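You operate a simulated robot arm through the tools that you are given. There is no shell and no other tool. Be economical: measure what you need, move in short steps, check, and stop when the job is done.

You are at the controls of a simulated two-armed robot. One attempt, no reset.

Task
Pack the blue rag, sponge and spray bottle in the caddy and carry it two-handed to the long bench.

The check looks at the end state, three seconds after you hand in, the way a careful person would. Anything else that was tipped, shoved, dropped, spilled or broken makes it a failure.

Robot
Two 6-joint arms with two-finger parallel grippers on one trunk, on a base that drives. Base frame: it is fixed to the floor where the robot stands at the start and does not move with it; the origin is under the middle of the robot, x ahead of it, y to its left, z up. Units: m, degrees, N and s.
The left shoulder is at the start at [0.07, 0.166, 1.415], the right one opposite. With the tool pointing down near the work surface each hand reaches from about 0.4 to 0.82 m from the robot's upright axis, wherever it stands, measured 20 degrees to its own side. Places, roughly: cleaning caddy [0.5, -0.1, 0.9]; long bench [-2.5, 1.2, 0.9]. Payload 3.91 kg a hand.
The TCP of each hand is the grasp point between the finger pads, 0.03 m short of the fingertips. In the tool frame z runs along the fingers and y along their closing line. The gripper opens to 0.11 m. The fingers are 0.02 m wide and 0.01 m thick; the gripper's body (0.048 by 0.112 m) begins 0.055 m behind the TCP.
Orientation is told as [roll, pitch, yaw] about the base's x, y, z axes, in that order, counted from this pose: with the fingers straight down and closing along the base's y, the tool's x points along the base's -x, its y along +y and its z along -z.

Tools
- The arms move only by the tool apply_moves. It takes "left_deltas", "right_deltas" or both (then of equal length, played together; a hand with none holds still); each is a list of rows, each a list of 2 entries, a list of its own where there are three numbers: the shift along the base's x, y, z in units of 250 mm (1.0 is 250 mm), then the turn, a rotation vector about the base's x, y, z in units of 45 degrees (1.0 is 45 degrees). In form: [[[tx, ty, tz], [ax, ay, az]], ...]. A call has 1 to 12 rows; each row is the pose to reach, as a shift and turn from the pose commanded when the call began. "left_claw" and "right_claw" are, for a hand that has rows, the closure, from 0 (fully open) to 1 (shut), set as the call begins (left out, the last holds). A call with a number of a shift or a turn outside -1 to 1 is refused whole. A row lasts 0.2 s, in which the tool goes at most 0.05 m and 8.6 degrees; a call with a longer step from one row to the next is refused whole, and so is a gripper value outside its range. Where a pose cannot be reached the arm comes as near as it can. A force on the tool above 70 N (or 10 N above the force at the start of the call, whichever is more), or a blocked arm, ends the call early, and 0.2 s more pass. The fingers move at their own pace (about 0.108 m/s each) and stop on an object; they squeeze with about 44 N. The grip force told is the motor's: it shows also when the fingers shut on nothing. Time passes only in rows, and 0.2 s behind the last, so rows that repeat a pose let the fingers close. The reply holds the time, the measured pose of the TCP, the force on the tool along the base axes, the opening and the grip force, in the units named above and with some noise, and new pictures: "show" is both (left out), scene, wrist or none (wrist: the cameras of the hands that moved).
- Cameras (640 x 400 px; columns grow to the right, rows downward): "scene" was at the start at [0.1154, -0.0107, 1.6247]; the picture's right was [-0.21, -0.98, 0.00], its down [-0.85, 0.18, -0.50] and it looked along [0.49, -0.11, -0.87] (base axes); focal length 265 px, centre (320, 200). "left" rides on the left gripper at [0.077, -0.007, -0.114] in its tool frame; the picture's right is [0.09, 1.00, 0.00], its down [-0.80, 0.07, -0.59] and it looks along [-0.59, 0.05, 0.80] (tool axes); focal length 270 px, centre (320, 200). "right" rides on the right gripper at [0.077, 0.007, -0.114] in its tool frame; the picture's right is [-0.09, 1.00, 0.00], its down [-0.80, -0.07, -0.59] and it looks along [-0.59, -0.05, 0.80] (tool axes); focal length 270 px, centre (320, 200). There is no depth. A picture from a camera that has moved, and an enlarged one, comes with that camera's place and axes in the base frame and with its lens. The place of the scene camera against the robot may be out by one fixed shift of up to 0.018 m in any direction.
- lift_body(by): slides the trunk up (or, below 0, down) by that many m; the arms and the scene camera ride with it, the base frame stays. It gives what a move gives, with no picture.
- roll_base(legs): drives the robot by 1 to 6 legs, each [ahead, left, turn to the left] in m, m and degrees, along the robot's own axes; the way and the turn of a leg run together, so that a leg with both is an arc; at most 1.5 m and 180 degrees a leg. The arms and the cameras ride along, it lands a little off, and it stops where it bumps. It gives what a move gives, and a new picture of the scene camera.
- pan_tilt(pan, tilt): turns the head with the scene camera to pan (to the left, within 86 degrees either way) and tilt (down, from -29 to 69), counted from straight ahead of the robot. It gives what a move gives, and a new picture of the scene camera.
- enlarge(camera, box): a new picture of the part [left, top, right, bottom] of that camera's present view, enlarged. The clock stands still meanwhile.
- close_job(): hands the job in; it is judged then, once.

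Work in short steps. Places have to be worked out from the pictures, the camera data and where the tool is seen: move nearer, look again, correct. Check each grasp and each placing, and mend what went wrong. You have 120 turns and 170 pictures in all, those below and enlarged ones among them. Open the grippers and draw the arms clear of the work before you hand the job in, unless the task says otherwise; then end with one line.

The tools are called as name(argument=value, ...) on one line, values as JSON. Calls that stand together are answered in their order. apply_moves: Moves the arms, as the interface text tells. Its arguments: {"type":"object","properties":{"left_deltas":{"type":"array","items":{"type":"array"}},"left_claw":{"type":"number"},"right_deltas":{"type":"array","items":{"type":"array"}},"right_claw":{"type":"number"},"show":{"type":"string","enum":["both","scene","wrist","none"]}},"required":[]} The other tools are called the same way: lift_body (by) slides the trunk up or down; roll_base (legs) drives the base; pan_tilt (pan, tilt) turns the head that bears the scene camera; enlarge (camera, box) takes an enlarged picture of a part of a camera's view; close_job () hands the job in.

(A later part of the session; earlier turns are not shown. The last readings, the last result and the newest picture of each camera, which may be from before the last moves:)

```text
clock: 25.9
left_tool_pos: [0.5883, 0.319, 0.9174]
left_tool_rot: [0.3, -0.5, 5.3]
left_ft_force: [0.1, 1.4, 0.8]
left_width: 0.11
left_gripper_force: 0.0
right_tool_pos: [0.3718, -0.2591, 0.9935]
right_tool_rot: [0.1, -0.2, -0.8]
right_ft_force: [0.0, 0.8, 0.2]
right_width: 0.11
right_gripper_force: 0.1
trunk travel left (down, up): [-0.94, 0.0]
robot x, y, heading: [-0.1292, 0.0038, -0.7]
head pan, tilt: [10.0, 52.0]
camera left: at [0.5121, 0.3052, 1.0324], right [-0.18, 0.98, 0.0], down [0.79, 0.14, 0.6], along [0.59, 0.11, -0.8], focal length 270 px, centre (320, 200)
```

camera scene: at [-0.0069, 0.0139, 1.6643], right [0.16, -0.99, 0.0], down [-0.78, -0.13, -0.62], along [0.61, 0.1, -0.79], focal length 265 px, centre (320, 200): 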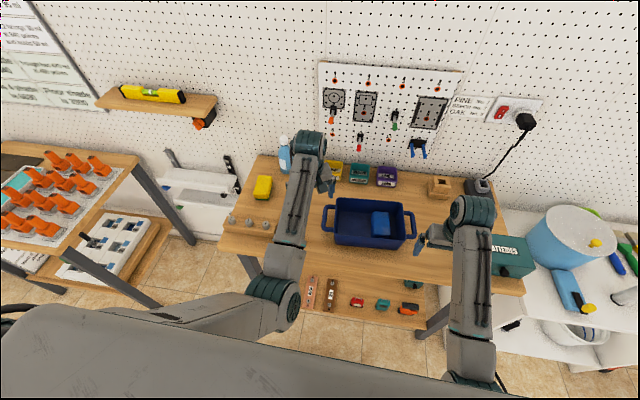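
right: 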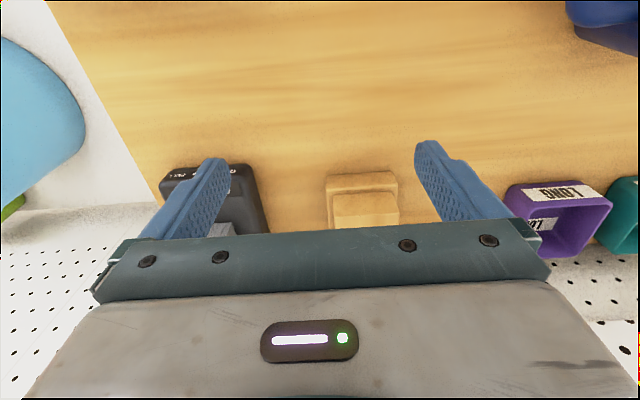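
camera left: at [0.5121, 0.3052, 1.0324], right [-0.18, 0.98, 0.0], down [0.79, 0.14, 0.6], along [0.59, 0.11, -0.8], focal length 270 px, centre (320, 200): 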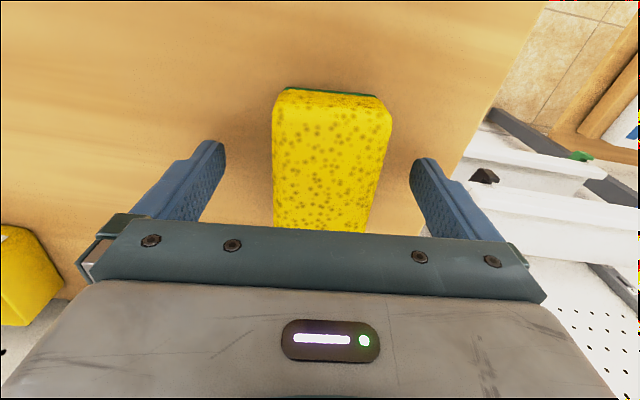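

Well straddled; I close and lift.

apply_moves(left_deltas=[[[0, 0.01, 0], [0, 0, 0]], [[0, 0.01, 0], [0, 0, 0]], [[0, 0.01, 0], [0, 0, 0]], [[0, 0.01, 0], [0, 0, 0]]], left_claw=1, show="none")

apply_moves(left_deltas=[[[0, 0, 0.15], [0, 0, 0]], [[0, 0, 0.3], [0, 0, 0]], [[0, 0, 0.47], [0, 0, 0]]], show="wrist")

```text
clock: 26.9
left_tool_pos: [0.5879, 0.3216, 0.9192]
left_tool_rot: [0.4, -0.4, 5.2]
left_ft_force: [0.8, 0.4, 0.3]
left_width: 0.0541
left_gripper_force: 44.0
right_tool_pos: [0.3724, -0.2587, 0.9935]
right_tool_rot: [0.0, -0.1, -0.8]
right_ft_force: [0.1, -0.8, -0.1]
right_width: 0.11
right_gripper_force: 0.1
trunk travel left (down, up): [-0.94, 0.0]
robot x, y, heading: [-0.1327, -0.0009, -0.8]
head pan, tilt: [10.0, 52.0]
```

```text
clock: 27.7
left_tool_pos: [0.5914, 0.3222, 1.0375]
left_tool_rot: [0.2, -0.4, 5.2]
left_ft_force: [-1.3, 0.1, 0.2]
left_width: 0.0541
left_gripper_force: 44.2
right_tool_pos: [0.3725, -0.2593, 0.9926]
right_tool_rot: [0.0, -0.2, -0.7]
right_ft_force: [-0.5, -0.3, -0.3]
right_width: 0.11
right_gripper_force: 0.0
trunk travel left (down, up): [-0.94, 0.0]
robot x, y, heading: [-0.1319, 0.0011, -1.0]
head pan, tilt: [10.0, 52.0]
camera left: at [0.5144, 0.3084, 1.1525], right [-0.18, 0.98, 0.0], down [0.79, 0.14, 0.6], along [0.59, 0.11, -0.8], focal length 270 px, centre (320, 200)
```

left: 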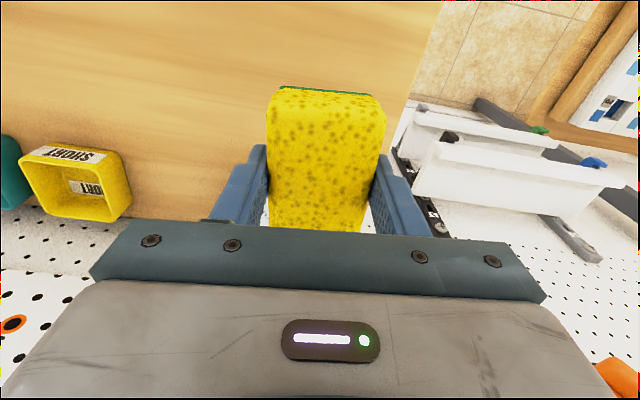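

Sponge held. I bring it back inward (reverse path), then turn the base right 21° over the caddy.

apply_moves(left_deltas=[[[-0.09, -0.16, 0], [0, 0, 0.09]], [[-0.18, -0.32, 0], [0, 0, 0.18]], [[-0.27, -0.48, 0], [0, 0, 0.27]], [[-0.36, -0.64, 0], [0, 0, 0.36]], [[-0.43, -0.81, 0], [0, 0, 0.44]]], show="none")

roll_base(legs=[[0, 0, -21]])

enlarge(camera="left", box=[0, 0, 640, 400])

```text
clock: 28.9
left_tool_pos: [0.4802, 0.1195, 1.0399]
left_tool_rot: [0.4, -0.6, 25.2]
left_ft_force: [0.1, 0.4, -0.6]
left_width: 0.0538
left_gripper_force: 43.9
right_tool_pos: [0.3713, -0.262, 0.994]
right_tool_rot: [0.2, -0.2, -0.8]
right_ft_force: [0.0, -0.2, 0.7]
right_width: 0.1102
right_gripper_force: 0.1
trunk travel left (down, up): [-0.94, 0.0]
robot x, y, heading: [-0.133, 0.001, -1.1]
head pan, tilt: [10.0, 52.0]
```

```text
clock: 30.4
left_tool_pos: [0.4864, -0.1033, 1.0388]
left_tool_rot: [0.4, -0.3, 4.0]
left_ft_force: [-0.1, 0.3, 0.0]
left_width: 0.054
left_gripper_force: 44.4
right_tool_pos: [0.2461, -0.4211, 0.9945]
right_tool_rot: [0.0, -0.2, -21.7]
right_ft_force: [-0.3, 0.1, 0.6]
right_width: 0.1099
right_gripper_force: 0.1
trunk travel left (down, up): [-0.94, 0.0]
robot x, y, heading: [-0.1315, 0.003, -21.8]
head pan, tilt: [10.0, 52.0]
camera scene: at [-0.0101, -0.0288, 1.6642], right [-0.2, -0.98, 0.0], down [-0.77, 0.16, -0.62], along [0.6, -0.13, -0.79], focal length 265 px, centre (320, 200)
```

scene: 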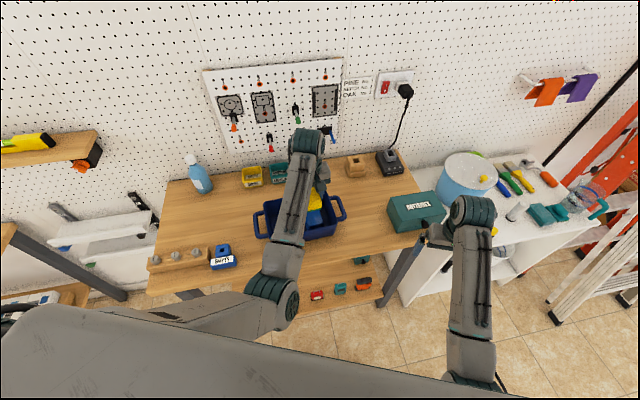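

```text
1.00 times, centred on (320, 200) of left
camera zoom: at [0.4092, -0.1165, 1.1531], right [-0.16, 0.99, 0.0], down [0.79, 0.13, 0.6], along [0.59, 0.1, -0.8], focal length 270 px, centre (320, 200)
```

zoom: 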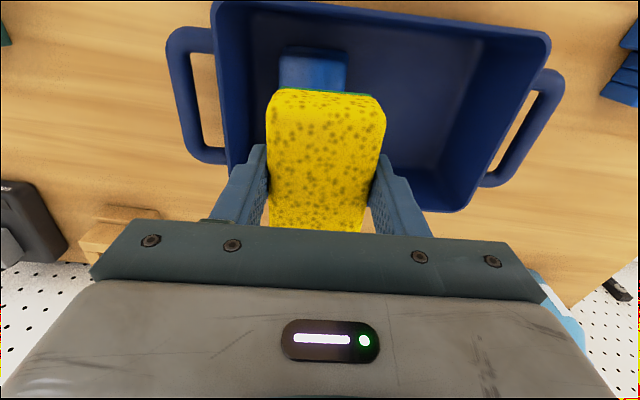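

The rag is just below and ~1 cm toward the right. I shift 9 mm and descend carefully to place the sponge on top of the rag.

apply_moves(left_deltas=[[[0, -0.036, -0.12], [0, 0, 0]], [[0, -0.036, -0.24], [0, 0, 0]], [[0, -0.036, -0.29], [0, 0, 0]]], show="wrist")

```text
clock: 31.2
left_tool_pos: [0.4856, -0.1132, 0.9674]
left_tool_rot: [0.3, -0.5, 4.1]
left_ft_force: [-0.5, 0.0, -1.2]
left_width: 0.0539
left_gripper_force: 44.4
right_tool_pos: [0.2461, -0.423, 0.9938]
right_tool_rot: [0.0, -0.3, -21.7]
right_ft_force: [-0.3, -0.6, 0.6]
right_width: 0.1098
right_gripper_force: 0.0
trunk travel left (down, up): [-0.94, 0.0]
robot x, y, heading: [-0.1299, 0.001, -21.6]
head pan, tilt: [10.0, 52.0]
camera left: at [0.4092, -0.126, 1.0809], right [-0.16, 0.99, 0.0], down [0.79, 0.12, 0.6], along [0.59, 0.1, -0.8], focal length 270 px, centre (320, 200)
```

left: 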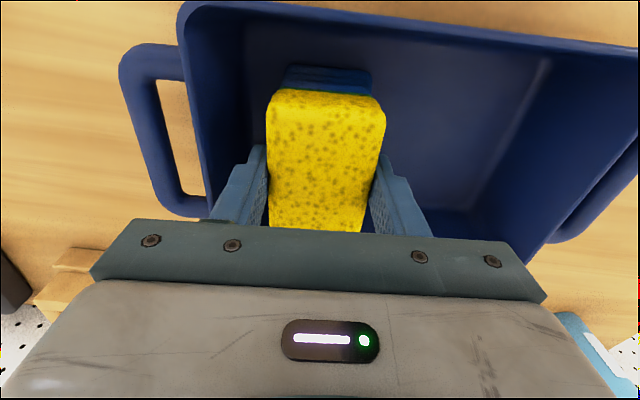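

I lower in small steps while watching the force.

apply_moves(left_deltas=[[[0, 0, -0.03], [0, 0, 0]]], show="none")

apply_moves(left_deltas=[[[0, 0, -0.02], [0, 0, 0]]], show="none")

apply_moves(left_deltas=[[[0, 0, -0.016], [0, 0, 0]]], show="wrist")

```text
clock: 31.6
left_tool_pos: [0.4851, -0.1131, 0.9623]
left_tool_rot: [0.1, -0.8, 4.2]
left_ft_force: [2.9, -0.7, 9.1]
left_width: 0.0541
left_gripper_force: 44.4
right_tool_pos: [0.2462, -0.421, 0.9945]
right_tool_rot: [0.0, -0.3, -21.6]
right_ft_force: [0.2, -0.4, -0.1]
right_width: 0.1101
right_gripper_force: 0.0
trunk travel left (down, up): [-0.94, 0.0]
robot x, y, heading: [-0.1293, 0.0022, -21.8]
head pan, tilt: [10.0, 52.0]
```

```text
clock: 32.0
left_tool_pos: [0.4847, -0.1143, 0.9609]
left_tool_rot: [0.0, -1.2, 4.2]
left_ft_force: [4.6, 1.1, 41.7]
left_width: 0.0539
left_gripper_force: 43.6
right_tool_pos: [0.243, -0.4208, 0.9962]
right_tool_rot: [-0.1, -0.4, -21.7]
right_ft_force: [0.2, 0.1, -0.5]
right_width: 0.1099
right_gripper_force: 0.1
trunk travel left (down, up): [-0.94, 0.0]
robot x, y, heading: [-0.1297, 0.0035, -21.7]
head pan, tilt: [10.0, 52.0]
```

```text
clock: 32.4
left_tool_pos: [0.4835, -0.114, 0.9582]
left_tool_rot: [0.0, -1.4, 4.3]
left_ft_force: [6.2, 1.8, 52.2]
left_width: 0.0541
left_gripper_force: 44.1
right_tool_pos: [0.2415, -0.4203, 0.9974]
right_tool_rot: [0.1, -0.6, -21.8]
right_ft_force: [0.0, 0.3, -0.5]
right_width: 0.1102
right_gripper_force: 0.2
trunk travel left (down, up): [-0.94, 0.0]
robot x, y, heading: [-0.1332, -0.0011, -21.6]
head pan, tilt: [10.0, 52.0]
camera left: at [0.4053, -0.1257, 1.0716], right [-0.16, 0.99, 0.0], down [0.78, 0.13, 0.61], along [0.61, 0.1, -0.79], focal length 270 px, centre (320, 200)
```

left: 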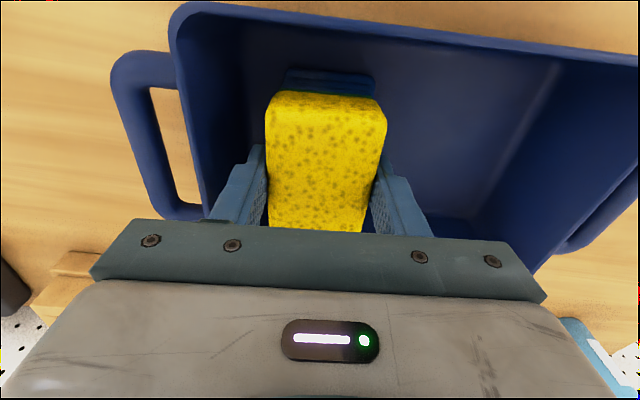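

The sponge rests on the rag (contact at z≈0.962). I relieve the pressure, open part way, and rise.

apply_moves(left_deltas=[[[0, 0, 0.045], [0, 0, 0]]], show="none")

apply_moves(left_deltas=[[[0, 0, 0], [0, 0, 0]], [[0, 0, 0.0], [0, 0, 0]], [[0, 0, 0.1], [0, 0, 0]], [[0, 0, 0.2], [0, 0, 0]], [[0, 0, 0.3], [0, 0, 0]]], left_claw=0.33, show="wrist")

```text
clock: 32.8
left_tool_pos: [0.4827, -0.1138, 0.9597]
left_tool_rot: [0.4, -0.4, 4.1]
left_ft_force: [4.7, -1.8, 11.7]
left_width: 0.0538
left_gripper_force: 44.1
right_tool_pos: [0.2468, -0.4214, 0.9925]
right_tool_rot: [0.0, -0.2, -21.7]
right_ft_force: [0.2, 0.3, -0.6]
right_width: 0.1099
right_gripper_force: 0.0
trunk travel left (down, up): [-0.94, 0.0]
robot x, y, heading: [-0.1306, 0.0034, -21.7]
head pan, tilt: [10.0, 52.0]
```

```text
clock: 34.0
left_tool_pos: [0.4857, -0.115, 1.036]
left_tool_rot: [0.3, -0.4, 4.0]
left_ft_force: [1.5, 0.3, 0.8]
left_width: 0.0736
left_gripper_force: 0.1
right_tool_pos: [0.2465, -0.4213, 0.9941]
right_tool_rot: [0.0, -0.2, -21.7]
right_ft_force: [-0.4, -0.6, -0.8]
right_width: 0.1101
right_gripper_force: 0.0
trunk travel left (down, up): [-0.94, 0.0]
robot x, y, heading: [-0.1315, -0.0041, -21.8]
head pan, tilt: [10.0, 52.0]
camera left: at [0.4082, -0.1269, 1.1504], right [-0.16, 0.99, 0.0], down [0.79, 0.12, 0.6], along [0.59, 0.1, -0.8], focal length 270 px, centre (320, 200)
```

left: 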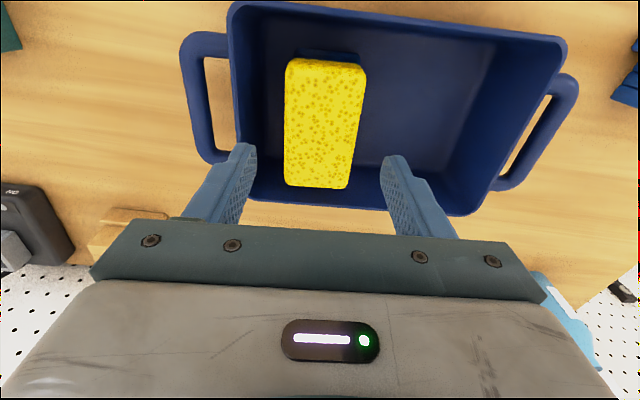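

The sponge sits on the rag. Next the bottle: I turn back to heading ≈0, then yaw the hand to 0 away from the caddy.

roll_base(legs=[[0, 0, 21]])

apply_moves(left_deltas=[[[0.04, 0.16, 0], [0, 0, -0.14]], [[0.08, 0.32, 0], [0, 0, -0.28]], [[0.12, 0.48, 0], [0, 0, -0.42]], [[0.16, 0.6, 0], [0, 0, -0.55]]], left_claw=0, show="both")

```text
clock: 35.5
left_tool_pos: [0.4846, 0.1128, 1.0364]
left_tool_rot: [0.3, -0.5, 24.9]
left_ft_force: [0.3, -0.2, 0.0]
left_width: 0.0738
left_gripper_force: 0.2
right_tool_pos: [0.3715, -0.2618, 0.9932]
right_tool_rot: [0.1, -0.2, -0.8]
right_ft_force: [-0.4, -0.2, 0.3]
right_width: 0.11
right_gripper_force: 0.2
trunk travel left (down, up): [-0.94, 0.0]
robot x, y, heading: [-0.1315, -0.0001, -0.7]
head pan, tilt: [10.0, 52.0]
camera scene: at [-0.0068, 0.0138, 1.6643], right [0.16, -0.99, 0.0], down [-0.78, -0.13, -0.62], along [0.61, 0.1, -0.79], focal length 265 px, centre (320, 200)
```

scene: 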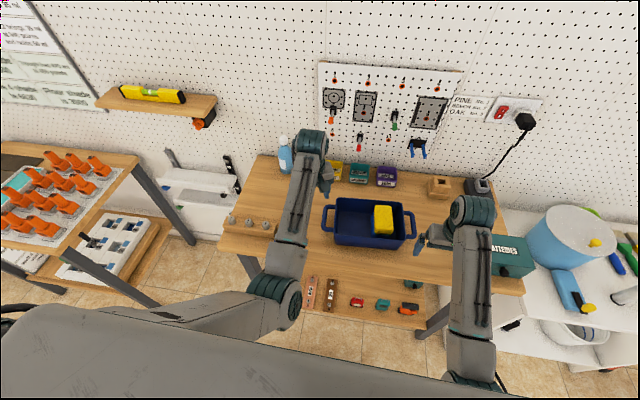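

```text
clock: 36.5
left_tool_pos: [0.5257, 0.2629, 1.0353]
left_tool_rot: [0.2, -0.5, 0.2]
left_ft_force: [-0.2, 0.9, -1.4]
left_width: 0.1099
left_gripper_force: 0.0
right_tool_pos: [0.3707, -0.2588, 0.993]
right_tool_rot: [0.0, -0.3, -0.8]
right_ft_force: [-0.4, -0.3, -0.4]
right_width: 0.1101
right_gripper_force: 0.1
trunk travel left (down, up): [-0.94, 0.0]
robot x, y, heading: [-0.1287, -0.0019, -0.8]
head pan, tilt: [10.0, 52.0]
camera scene: at [-0.0059, 0.0169, 1.6642], right [0.16, -0.99, 0.0], down [-0.78, -0.13, -0.61], along [0.61, 0.1, -0.79], focal length 265 px, centre (320, 200)
camera left: at [0.4485, 0.2564, 1.1492], right [-0.09, 1.0, 0.0], down [0.8, 0.07, 0.6], along [0.6, 0.06, -0.8], focal length 270 px, centre (320, 200)
```

scene: 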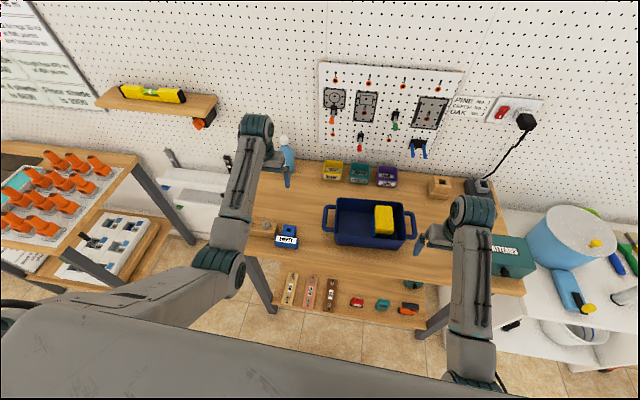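
left: 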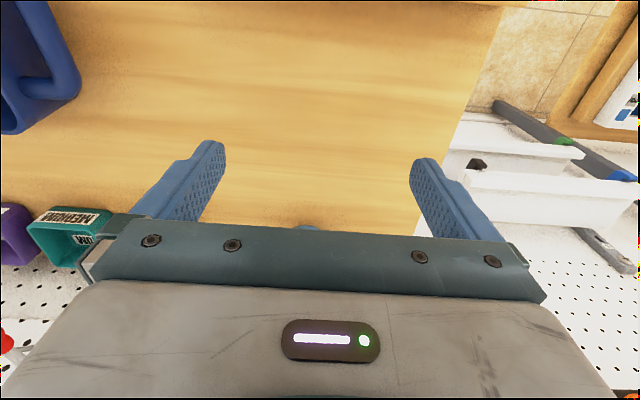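

Now I pitch the hand forward (fingers toward the wall) by ~40° at this spot.

apply_moves(left_deltas=[[[0, 0, 0], [0, -0.18, 0]], [[0, 0, 0], [0, -0.36, 0]], [[0, 0, 0], [0, -0.54, 0]], [[0, 0, 0], [0, -0.72, 0]], [[0, 0, 0], [0, -0.9, 0]]], show="wrist")

```text
clock: 37.7
left_tool_pos: [0.5252, 0.2631, 1.0367]
left_tool_rot: [0.0, -41.1, 0.4]
left_ft_force: [0.1, 0.4, -0.6]
left_width: 0.1097
left_gripper_force: 0.0
right_tool_pos: [0.3709, -0.2585, 0.9945]
right_tool_rot: [-0.1, -0.2, -0.8]
right_ft_force: [-0.1, -0.2, 0.1]
right_width: 0.1099
right_gripper_force: 0.2
trunk travel left (down, up): [-0.94, 0.0]
robot x, y, heading: [-0.1276, 0.0013, -0.8]
head pan, tilt: [10.0, 52.0]
camera left: at [0.3913, 0.2555, 1.0725], right [-0.07, 1.0, -0.06], down [0.21, 0.07, 0.97], along [0.97, 0.06, -0.22], focal length 270 px, centre (320, 200)
```

left: 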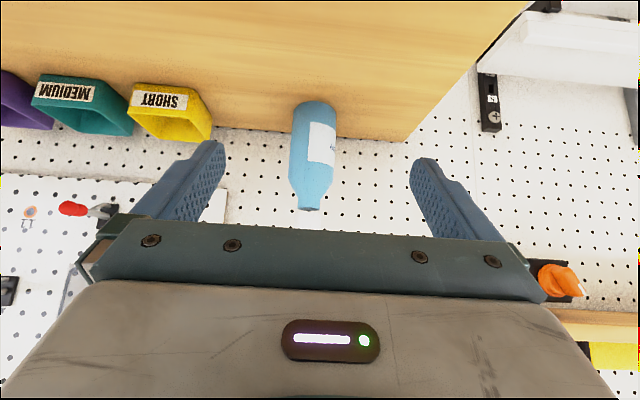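

The bottle is at about [0.724, 0.262], straight ahead. I pitch to about -65° and move forward to x=0.63, staying high.

apply_moves(left_deltas=[[[0.05, 0, 0], [0, -0.18, 0]], [[0.15, 0, 0], [0, -0.36, 0]], [[0.27, 0, 0], [0, -0.53, 0]], [[0.4, 0, -0.06], [0, -0.53, 0]], [[0.44, 0, -0.2], [0, -0.53, 0]]], show="wrist")

```text
clock: 38.9
left_tool_pos: [0.6386, 0.2618, 0.9868]
left_tool_rot: [-0.3, -64.9, 0.7]
left_ft_force: [-0.1, 0.0, -0.5]
left_width: 0.1099
left_gripper_force: 0.0
right_tool_pos: [0.3716, -0.2593, 0.9939]
right_tool_rot: [0.0, -0.2, -0.8]
right_ft_force: [0.8, 0.9, -0.1]
right_width: 0.1098
right_gripper_force: 0.0
trunk travel left (down, up): [-0.94, 0.0]
robot x, y, heading: [-0.13, 0.0012, -0.9]
head pan, tilt: [10.0, 52.0]
camera left: at [0.5022, 0.255, 0.966], right [-0.04, 1.0, -0.08], down [-0.2, 0.07, 0.98], along [0.98, 0.06, 0.19], focal length 270 px, centre (320, 200)
```

left: 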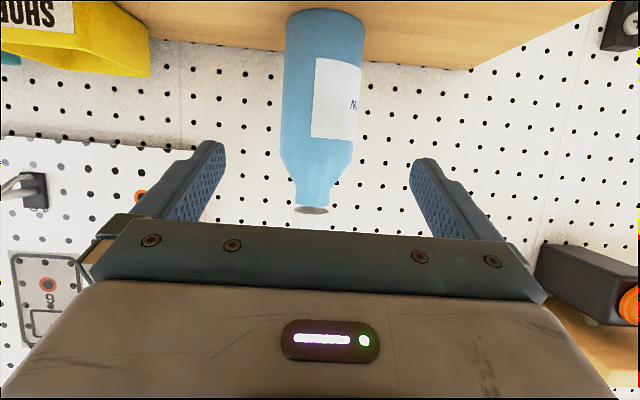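

Aligned with the bottle. I lower to z≈0.928 and advance so the bottle axis is between the pads.

apply_moves(left_deltas=[[[0, 0.01, -0.12], [0, 0, 0]], [[0, 0.015, -0.235], [0, 0, 0]], [[0.15, 0.015, -0.235], [0, 0, 0]], [[0.27, 0.015, -0.235], [0, 0, 0]]], show="wrist")

```text
clock: 39.9
left_tool_pos: [0.7055, 0.2684, 0.9254]
left_tool_rot: [-0.2, -64.5, 0.5]
left_ft_force: [-0.6, -0.1, -0.2]
left_width: 0.1098
left_gripper_force: 0.0
right_tool_pos: [0.3739, -0.2599, 0.9927]
right_tool_rot: [0.0, -0.1, -0.8]
right_ft_force: [-0.2, -0.2, -0.8]
right_width: 0.1102
right_gripper_force: 0.0
trunk travel left (down, up): [-0.94, 0.0]
robot x, y, heading: [-0.1262, -0.0003, -0.5]
head pan, tilt: [10.0, 52.0]
camera left: at [0.5695, 0.2601, 0.9055], right [-0.04, 1.0, -0.08], down [-0.19, 0.07, 0.98], along [0.98, 0.06, 0.19], focal length 270 px, centre (320, 200)
```

left: 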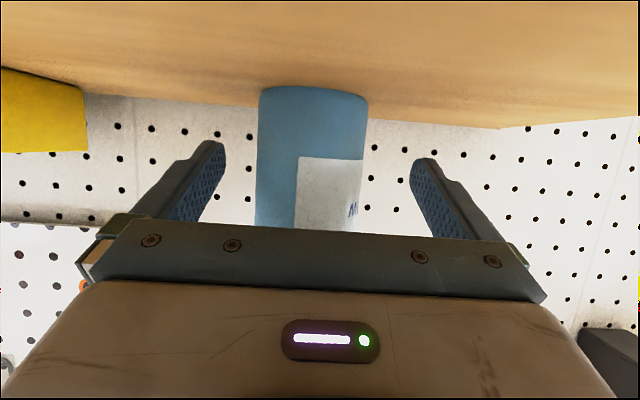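

Good alignment. I advance 13 mm more and close on the bottle.

apply_moves(left_deltas=[[[0.05, 0, 0], [0, 0, 0]]], show="none")

apply_moves(left_deltas=[[[0, 0, 0], [0, 0, 0]], [[0, 0, 0], [0, 0, 0]], [[0, 0, 0], [0, 0, 0]], [[0, 0, 0], [0, 0, 0]]], left_claw=1, show="both")

```text
clock: 40.3
left_tool_pos: [0.7155, 0.2671, 0.9267]
left_tool_rot: [-0.1, -64.8, 0.5]
left_ft_force: [-0.9, 0.4, -0.5]
left_width: 0.1103
left_gripper_force: 0.1
right_tool_pos: [0.3726, -0.2593, 0.9931]
right_tool_rot: [0.1, -0.2, -0.8]
right_ft_force: [0.4, -0.9, 0.6]
right_width: 0.11
right_gripper_force: 0.0
trunk travel left (down, up): [-0.94, 0.0]
robot x, y, heading: [-0.1302, 0.0008, -0.9]
head pan, tilt: [10.0, 52.0]
```

```text
clock: 41.3
left_tool_pos: [0.7161, 0.2681, 0.9282]
left_tool_rot: [-0.1, -64.8, 0.6]
left_ft_force: [0.1, -0.2, -0.1]
left_width: 0.0571
left_gripper_force: 44.0
right_tool_pos: [0.3707, -0.2591, 0.9936]
right_tool_rot: [0.0, -0.2, -0.8]
right_ft_force: [-0.7, -1.2, -0.4]
right_width: 0.1099
right_gripper_force: 0.0
trunk travel left (down, up): [-0.94, 0.0]
robot x, y, heading: [-0.1303, -0.0024, -0.8]
head pan, tilt: [10.0, 52.0]
camera scene: at [-0.0066, 0.0149, 1.6643], right [0.16, -0.99, 0.0], down [-0.78, -0.13, -0.62], along [0.61, 0.1, -0.79], focal length 265 px, centre (320, 200)
camera left: at [0.5794, 0.2599, 0.9073], right [-0.04, 1.0, -0.08], down [-0.2, 0.07, 0.98], along [0.98, 0.06, 0.19], focal length 270 px, centre (320, 200)
```

scene: 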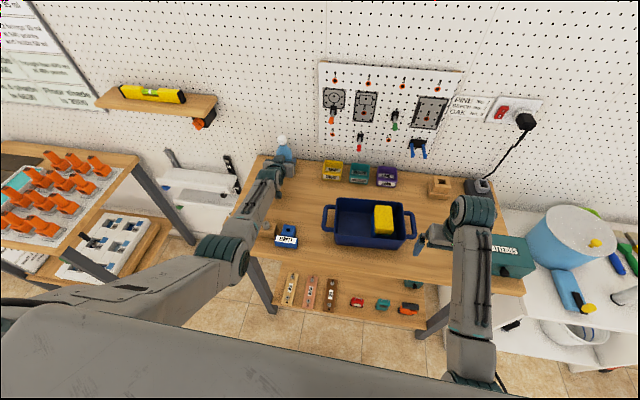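
left: 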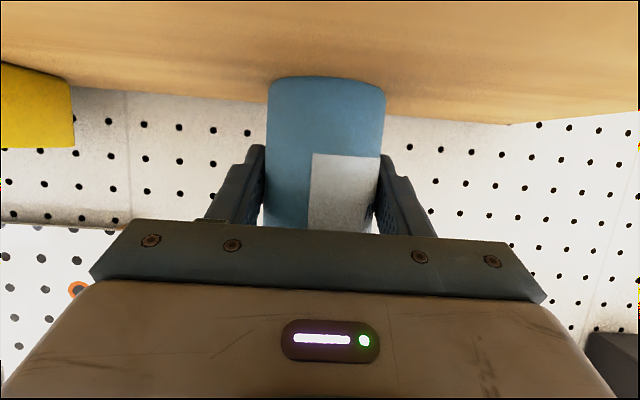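

Bottle gripped (0.057 m). I lift it straight up.

apply_moves(left_deltas=[[[0, 0, 0.12], [0, 0, 0]], [[0, 0, 0.26], [0, 0, 0]], [[0, 0, 0.4], [0, 0, 0]], [[-0.04, 0, 0.52], [0, 0, 0]]], show="both")

```text
clock: 42.3
left_tool_pos: [0.7047, 0.2656, 1.0585]
left_tool_rot: [-0.3, -64.8, 0.6]
left_ft_force: [-0.3, -0.1, -1.7]
left_width: 0.0576
left_gripper_force: 43.7
right_tool_pos: [0.3722, -0.2598, 0.9937]
right_tool_rot: [0.0, -0.3, -0.8]
right_ft_force: [-0.3, 0.2, -0.3]
right_width: 0.1101
right_gripper_force: 0.1
trunk travel left (down, up): [-0.94, 0.0]
robot x, y, heading: [-0.1301, -0.0004, -0.9]
head pan, tilt: [10.0, 52.0]
camera scene: at [-0.0074, 0.0151, 1.6643], right [0.16, -0.99, 0.0], down [-0.78, -0.13, -0.62], along [0.61, 0.1, -0.79], focal length 265 px, centre (320, 200)
camera left: at [0.5686, 0.2583, 1.038], right [-0.04, 1.0, -0.08], down [-0.2, 0.07, 0.98], along [0.98, 0.06, 0.19], focal length 270 px, centre (320, 200)
```

scene: 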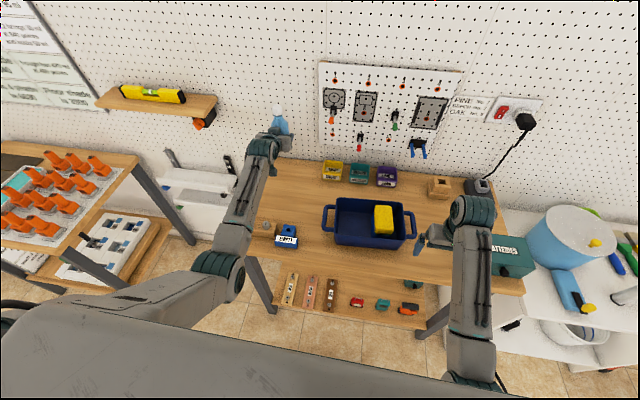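
left: 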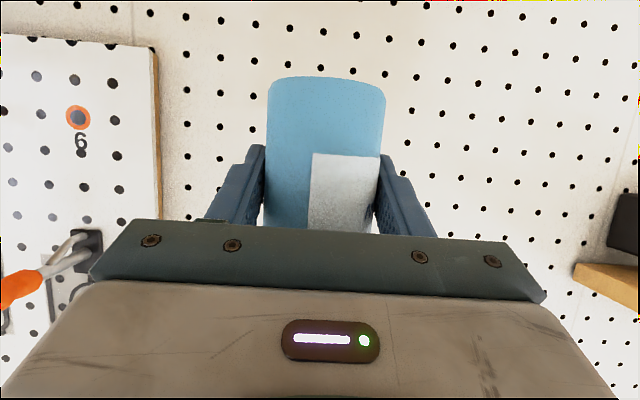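

Lift works well, but gripping this low would make the hand hit the caddy's front wall when placing. I set the bottle back down here and regrasp higher with less pitch.

apply_moves(left_deltas=[[[0, 0, -0.15], [0, 0, 0]], [[0, 0, -0.3], [0, 0, 0]], [[0, 0, -0.42], [0, 0, 0]], [[0, 0, -0.49], [0, 0, 0]], [[0, 0, -0.518], [0, 0, 0]]], show="wrist")

```text
clock: 43.5
left_tool_pos: [0.7067, 0.2658, 0.9281]
left_tool_rot: [-0.2, -64.8, 0.5]
left_ft_force: [-0.3, 0.6, -3.0]
left_width: 0.0573
left_gripper_force: 44.1
right_tool_pos: [0.373, -0.2605, 0.9928]
right_tool_rot: [0.0, -0.1, -0.7]
right_ft_force: [0.0, 0.9, 0.3]
right_width: 0.1099
right_gripper_force: 0.1
trunk travel left (down, up): [-0.94, 0.0]
robot x, y, heading: [-0.1292, -0.0002, -0.8]
head pan, tilt: [10.0, 52.0]
camera left: at [0.571, 0.259, 0.9079], right [-0.04, 1.0, -0.08], down [-0.2, 0.07, 0.98], along [0.98, 0.06, 0.19], focal length 270 px, centre (320, 200)
```

left: 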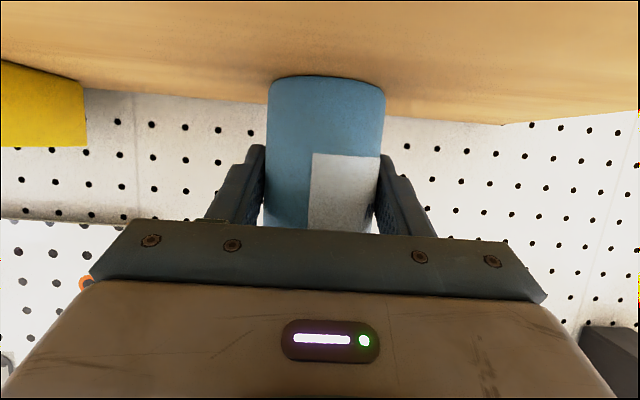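

It's on the bench. I open the fingers part way, then raise 28 mm and reduce pitch to about -50°.

apply_moves(left_deltas=[[[0, 0, 0], [0, 0, 0]], [[0, 0, 0], [0, 0, 0]], [[0, 0, 0.05], [0, 0, 0]], [[0, 0, 0.11], [0, 0.1, 0]], [[0, 0, 0.115], [0, 0.22, 0]], [[0, 0, 0.115], [0, 0.33, 0]]], left_claw=0.25, show="both")

```text
clock: 44.9
left_tool_pos: [0.7056, 0.2655, 0.9567]
left_tool_rot: [0.1, -49.9, 0.4]
left_ft_force: [0.4, 0.0, -1.0]
left_width: 0.0825
left_gripper_force: 0.0
right_tool_pos: [0.3726, -0.2596, 0.9929]
right_tool_rot: [0.0, -0.2, -0.9]
right_ft_force: [-0.6, 0.6, 1.0]
right_width: 0.11
right_gripper_force: 0.1
trunk travel left (down, up): [-0.94, 0.0]
robot x, y, heading: [-0.129, 0.0041, -0.8]
head pan, tilt: [10.0, 52.0]
camera scene: at [-0.0062, 0.0148, 1.6642], right [0.16, -0.99, 0.0], down [-0.78, -0.13, -0.62], along [0.61, 0.1, -0.79], focal length 265 px, centre (320, 200)
camera left: at [0.5692, 0.2597, 0.9717], right [-0.06, 1.0, -0.07], down [0.06, 0.07, 1.0], along [1.0, 0.06, -0.07], focal length 270 px, centre (320, 200)
```

scene: 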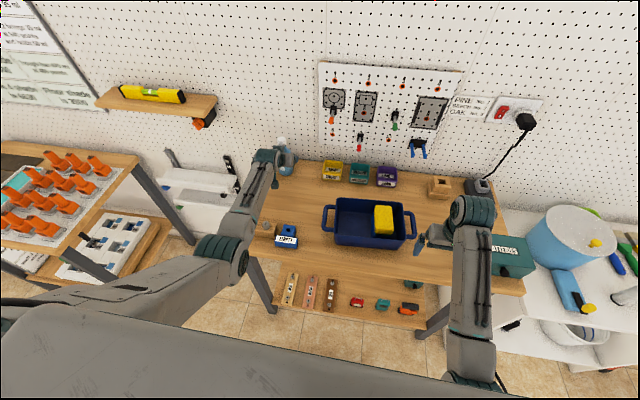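
left: 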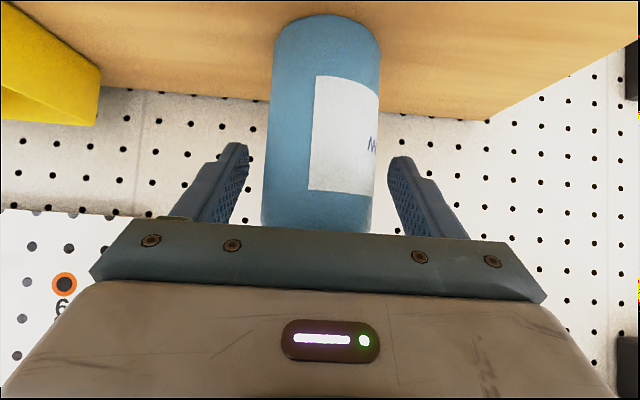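

The bottle stands steady. I close at this higher grip and lift.

apply_moves(left_deltas=[[[0.03, 0, 0], [0, 0, 0]], [[0.03, 0, 0], [0, 0, 0]], [[0.03, 0, 0], [0, 0, 0]], [[0.03, 0, 0], [0, 0, 0]]], left_claw=1, show="none")

apply_moves(left_deltas=[[[0, 0, 0.12], [0, 0, 0]], [[0, 0, 0.26], [0, 0, 0]], [[-0.04, 0, 0.4], [0, 0, 0]], [[-0.12, 0, 0.48], [0, 0, 0]]], show="both")

```text
clock: 45.9
left_tool_pos: [0.7131, 0.2666, 0.9555]
left_tool_rot: [0.0, -50.0, 0.4]
left_ft_force: [0.9, -0.1, 0.9]
left_width: 0.0568
left_gripper_force: 43.9
right_tool_pos: [0.3705, -0.2606, 0.9929]
right_tool_rot: [-0.1, -0.2, -0.8]
right_ft_force: [-0.9, 0.7, -0.1]
right_width: 0.1099
right_gripper_force: 0.1
trunk travel left (down, up): [-0.94, 0.0]
robot x, y, heading: [-0.1321, 0.0012, -0.7]
head pan, tilt: [10.0, 52.0]
```

```text
clock: 46.9
left_tool_pos: [0.6826, 0.2657, 1.0769]
left_tool_rot: [0.0, -50.1, 0.3]
left_ft_force: [1.0, -0.6, -1.9]
left_width: 0.057
left_gripper_force: 43.7
right_tool_pos: [0.3714, -0.2588, 0.9937]
right_tool_rot: [-0.1, -0.2, -0.8]
right_ft_force: [0.0, 0.5, -1.0]
right_width: 0.1099
right_gripper_force: 0.1
trunk travel left (down, up): [-0.94, 0.0]
robot x, y, heading: [-0.132, -0.0012, -0.9]
head pan, tilt: [10.0, 52.0]
camera scene: at [-0.0079, 0.0154, 1.6643], right [0.16, -0.99, 0.0], down [-0.78, -0.13, -0.62], along [0.61, 0.1, -0.79], focal length 265 px, centre (320, 200)
camera left: at [0.5455, 0.258, 1.0925], right [-0.06, 1.0, -0.07], down [0.06, 0.07, 1.0], along [1.0, 0.06, -0.06], focal length 270 px, centre (320, 200)
```

scene: 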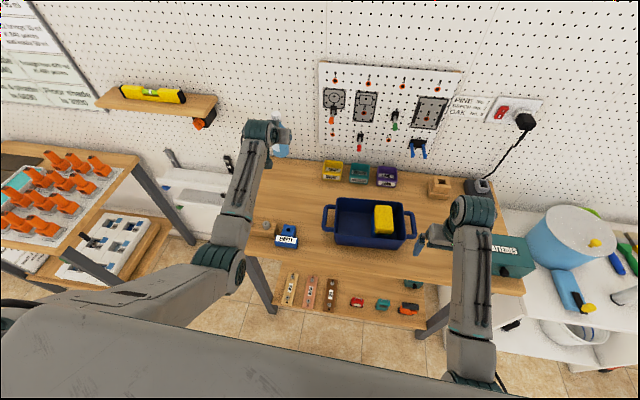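
left: 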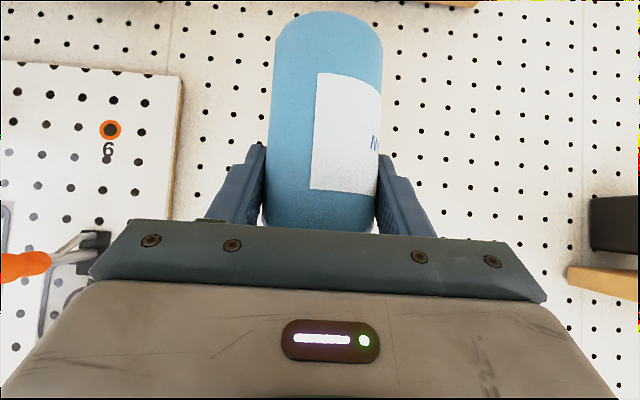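

The bottle is at clearance height (bottom ≈1.00, rim ≈0.96). I back the base 0.235 m and turn right 20° so the same arm pose ends over the empty left half of the caddy.

roll_base(legs=[[-0.235, 0, 0], [0, 0, -20]])

enlarge(camera="left", box=[0, 0, 640, 400])

```text
clock: 49.8
left_tool_pos: [0.4865, -0.0306, 1.0762]
left_tool_rot: [-0.1, -50.0, -19.9]
left_ft_force: [-0.1, 0.1, -2.8]
left_width: 0.057
left_gripper_force: 43.8
right_tool_pos: [0.0109, -0.4135, 0.9938]
right_tool_rot: [0.0, -0.2, -21.2]
right_ft_force: [-0.1, 0.1, -0.5]
right_width: 0.1099
right_gripper_force: 0.2
trunk travel left (down, up): [-0.94, 0.0]
robot x, y, heading: [-0.367, 0.005, -21.4]
head pan, tilt: [10.0, 52.0]
camera scene: at [-0.2485, -0.0241, 1.6641], right [-0.19, -0.98, 0.0], down [-0.77, 0.15, -0.61], along [0.6, -0.12, -0.79], focal length 265 px, centre (320, 200)
```

scene: 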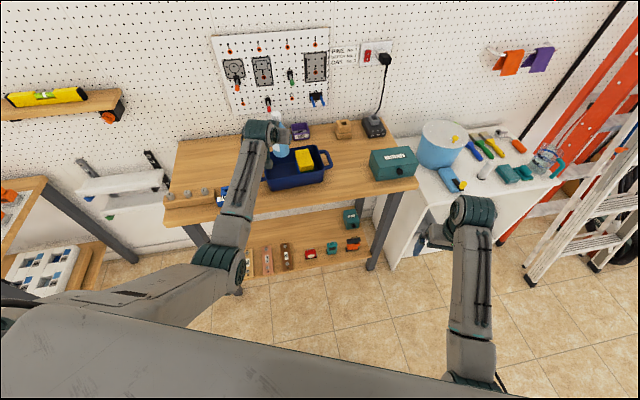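

```text
1.00 times, centred on (320, 200) of left
camera zoom: at [0.3551, 0.0106, 1.0911], right [0.29, 0.96, -0.07], down [0.08, 0.05, 1.0], along [0.95, -0.29, -0.07], focal length 270 px, centre (320, 200)
```

zoom: 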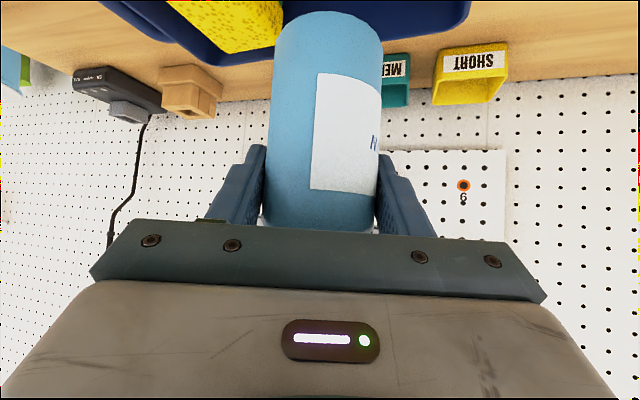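

The bottle is right above the empty space. I lower to z≈0.975 and check clearances.

apply_moves(left_deltas=[[[-0.01, 0.01, -0.12], [0, 0, 0]], [[-0.01, 0.01, -0.24], [0, 0, 0]], [[-0.01, 0.01, -0.34], [0, 0, 0]], [[-0.01, 0.01, -0.4], [0, 0, 0]]], show="wrist")

enlarge(camera="scene", box=[200, 100, 360, 200])

```text
clock: 50.8
left_tool_pos: [0.4834, -0.0304, 0.9772]
left_tool_rot: [0.1, -49.9, -20.1]
left_ft_force: [-0.2, 0.2, -2.7]
left_width: 0.0572
left_gripper_force: 43.7
right_tool_pos: [0.0112, -0.4134, 0.9945]
right_tool_rot: [0.0, -0.1, -21.2]
right_ft_force: [0.1, -0.2, -0.4]
right_width: 0.1101
right_gripper_force: 0.1
trunk travel left (down, up): [-0.94, 0.0]
robot x, y, heading: [-0.373, 0.0066, -21.4]
head pan, tilt: [10.0, 52.0]
camera left: at [0.3517, 0.0112, 0.9912], right [0.29, 0.96, -0.07], down [0.08, 0.05, 1.0], along [0.95, -0.29, -0.06], focal length 270 px, centre (320, 200)
```

left: 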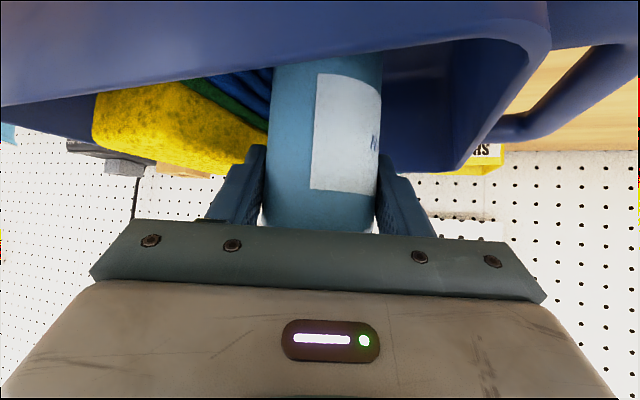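

```text
4.00 times, centred on (280, 150) of scene
camera zoom: at [-0.2495, -0.0251, 1.6642], right [-0.19, -0.98, 0.0], down [-0.77, 0.15, -0.62], along [0.6, -0.12, -0.79], focal length 1059 px, centre (480, 400)
```

zoom: 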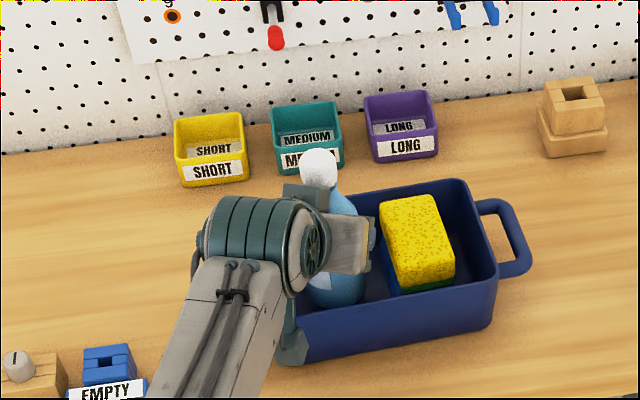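

Clear on all sides. I lower the last 15 mm in small steps watching the force.

apply_moves(left_deltas=[[[0, 0, -0.04], [0, 0, 0]]], show="none")

apply_moves(left_deltas=[[[0, 0, -0.014], [0, 0, 0]]], show="none")

```text
clock: 51.2
left_tool_pos: [0.483, -0.0297, 0.9665]
left_tool_rot: [0.1, -49.9, -20.0]
left_ft_force: [0.0, -0.7, -1.9]
left_width: 0.0569
left_gripper_force: 44.4
right_tool_pos: [0.0111, -0.4141, 0.9935]
right_tool_rot: [0.0, -0.2, -21.2]
right_ft_force: [-0.7, 0.1, 0.1]
right_width: 0.1101
right_gripper_force: 0.0
trunk travel left (down, up): [-0.94, 0.0]
robot x, y, heading: [-0.3718, 0.0068, -21.3]
head pan, tilt: [10.0, 52.0]
```

```text
clock: 51.6
left_tool_pos: [0.4825, -0.0282, 0.9629]
left_tool_rot: [0.0, -49.9, -19.9]
left_ft_force: [-0.2, 0.4, -1.6]
left_width: 0.0569
left_gripper_force: 44.1
right_tool_pos: [0.0104, -0.4139, 0.9937]
right_tool_rot: [0.0, -0.2, -21.2]
right_ft_force: [0.4, -0.2, 0.1]
right_width: 0.1098
right_gripper_force: 0.0
trunk travel left (down, up): [-0.94, 0.0]
robot x, y, heading: [-0.3709, 0.0047, -21.1]
head pan, tilt: [10.0, 52.0]
```

No contact yet; I go 2 mm at a time more.

apply_moves(left_deltas=[[[0, 0, -0.01], [0, 0, 0]]], show="none")

apply_moves(left_deltas=[[[0, 0, -0.008], [0, 0, 0]]], show="wrist")

```text
clock: 52.0
left_tool_pos: [0.4832, -0.0282, 0.9624]
left_tool_rot: [0.0, -50.1, -19.9]
left_ft_force: [0.9, 0.9, 3.1]
left_width: 0.0569
left_gripper_force: 44.0
right_tool_pos: [0.0101, -0.4142, 0.9928]
right_tool_rot: [0.1, -0.2, -21.1]
right_ft_force: [-0.1, -0.5, 0.0]
right_width: 0.1098
right_gripper_force: 0.0
trunk travel left (down, up): [-0.94, 0.0]
robot x, y, heading: [-0.3734, 0.0023, -21.2]
head pan, tilt: [10.0, 52.0]
```

```text
clock: 52.4
left_tool_pos: [0.4823, -0.0281, 0.9625]
left_tool_rot: [0.2, -50.3, -19.9]
left_ft_force: [3.5, -1.0, 11.0]
left_width: 0.0569
left_gripper_force: 44.1
right_tool_pos: [0.0091, -0.4151, 0.994]
right_tool_rot: [0.0, -0.3, -21.2]
right_ft_force: [0.9, -0.9, -0.3]
right_width: 0.1099
right_gripper_force: 0.0
trunk travel left (down, up): [-0.94, 0.0]
robot x, y, heading: [-0.3718, -0.0008, -20.9]
head pan, tilt: [10.0, 52.0]
camera left: at [0.3516, 0.0122, 0.9769], right [0.29, 0.96, -0.07], down [0.08, 0.05, 1.0], along [0.95, -0.29, -0.06], focal length 270 px, centre (320, 200)
```

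left: 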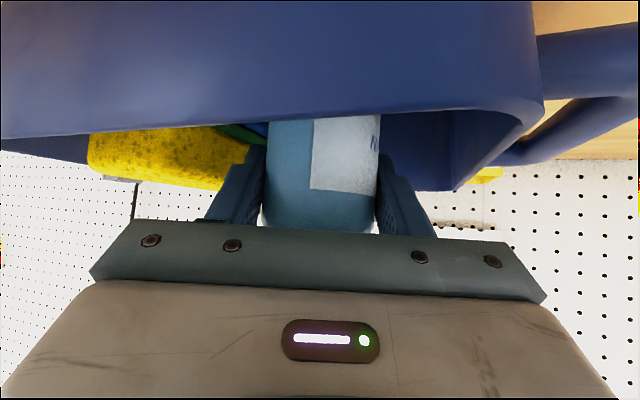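

The bottle stands on the caddy floor. I open part way and back out along the finger direction.

apply_moves(left_deltas=[[[0, 0, 0.008], [0, 0, 0]], [[0, 0, 0.008], [0, 0, 0]], [[-0.06, 0.022, 0.07], [0, 0, 0]], [[-0.16, 0.058, 0.18], [0, 0, 0]], [[-0.27, 0.1, 0.3], [0, 0, 0]], [[-0.38, 0.14, 0.4], [0, 0, 0]]], left_claw=0.3, show="both")

enlarge(camera="scene", box=[200, 100, 360, 200])

```text
clock: 53.8
left_tool_pos: [0.3857, 0.0073, 1.0611]
left_tool_rot: [0.0, -50.0, -20.0]
left_ft_force: [0.4, -0.4, 0.0]
left_width: 0.0771
left_gripper_force: 0.1
right_tool_pos: [0.0099, -0.4146, 0.994]
right_tool_rot: [0.0, -0.3, -21.1]
right_ft_force: [0.1, 0.3, 0.2]
right_width: 0.1098
right_gripper_force: 0.0
trunk travel left (down, up): [-0.94, 0.0]
robot x, y, heading: [-0.3726, 0.0054, -21.5]
head pan, tilt: [10.0, 52.0]
camera scene: at [-0.2518, -0.0246, 1.6644], right [-0.19, -0.98, 0.0], down [-0.77, 0.15, -0.62], along [0.6, -0.12, -0.79], focal length 265 px, centre (320, 200)
camera left: at [0.2554, 0.0482, 1.076], right [0.29, 0.96, -0.07], down [0.08, 0.05, 1.0], along [0.95, -0.29, -0.06], focal length 270 px, centre (320, 200)
```

scene: 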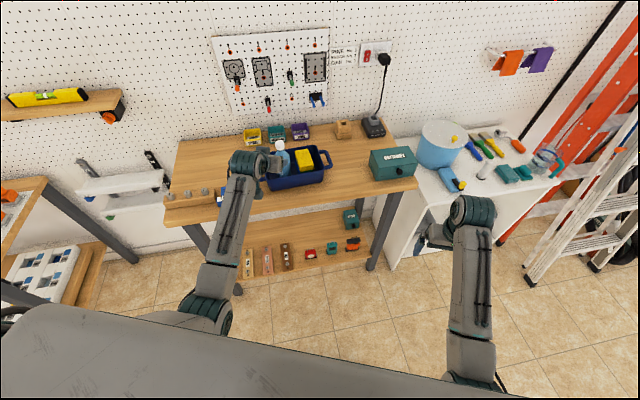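
left: 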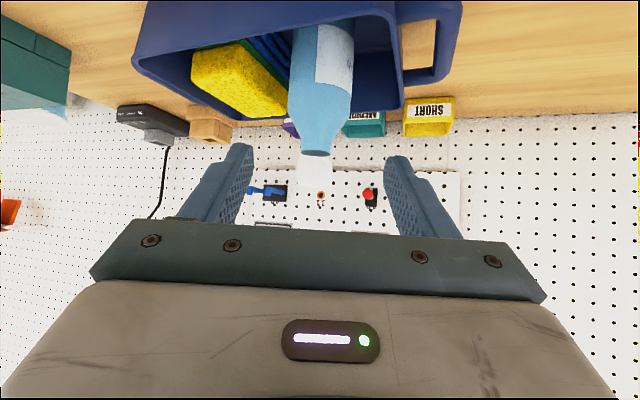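

```text
4.00 times, centred on (280, 150) of scene
camera zoom: at [-0.2518, -0.0246, 1.6644], right [-0.19, -0.98, 0.0], down [-0.77, 0.15, -0.62], along [0.6, -0.12, -0.79], focal length 1059 px, centre (480, 400)
```

zoom: 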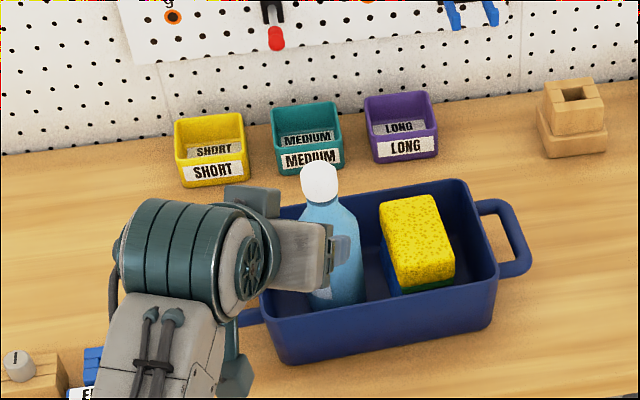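

All three items are in and upright. Now I turn the base left to heading ≈4° (square to the caddy) while still backed off.

roll_base(legs=[[0, 0, 25.3]])

apply_moves(left_deltas=[[[0, 0, 0], [0, 0.18, 0.01]], [[0, 0, 0], [0, 0.36, 0.02]], [[0, 0, 0], [0, 0.54, 0.03]], [[0, 0, 0], [0, 0.72, 0.04]], [[0, 0, 0], [0, 0.9, 0.05]], [[0, 0, 0], [0, 1.0, 0.06]]], left_claw=0, show="none")

```text
clock: 55.5
left_tool_pos: [0.3129, 0.329, 1.0608]
left_tool_rot: [0.2, -49.9, 5.3]
left_ft_force: [-0.2, 0.9, -0.2]
left_width: 0.0769
left_gripper_force: 0.0
right_tool_pos: [0.1517, -0.2118, 0.9927]
right_tool_rot: [0.1, -0.2, 4.2]
right_ft_force: [0.5, 0.1, -0.5]
right_width: 0.1101
right_gripper_force: 0.1
trunk travel left (down, up): [-0.94, 0.0]
robot x, y, heading: [-0.373, 0.0051, 4.3]
head pan, tilt: [10.0, 52.0]
camera scene: at [-0.2476, 0.0286, 1.6643], right [0.24, -0.97, 0.0], down [-0.76, -0.19, -0.62], along [0.6, 0.15, -0.79], focal length 265 px, centre (320, 200)
```

scene: 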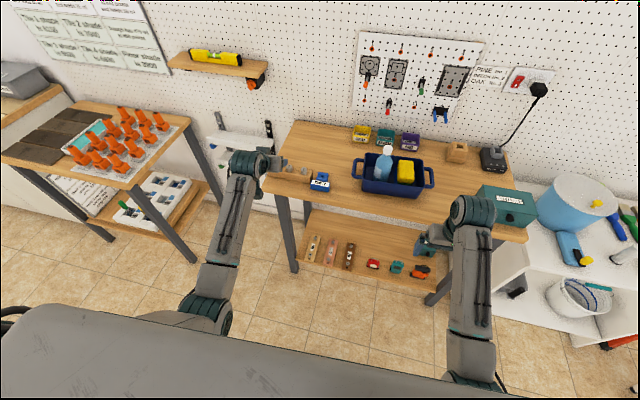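

```text
clock: 56.9
left_tool_pos: [0.3129, 0.3312, 1.059]
left_tool_rot: [4.7, -5.0, 5.7]
left_ft_force: [-0.5, -0.7, 0.7]
left_width: 0.11
left_gripper_force: 0.1
right_tool_pos: [0.1542, -0.2114, 0.9929]
right_tool_rot: [0.0, -0.2, 4.2]
right_ft_force: [-0.8, 0.9, -0.4]
right_width: 0.1101
right_gripper_force: 0.2
trunk travel left (down, up): [-0.94, 0.0]
robot x, y, heading: [-0.3684, 0.0054, 4.3]
head pan, tilt: [10.0, 52.0]
```

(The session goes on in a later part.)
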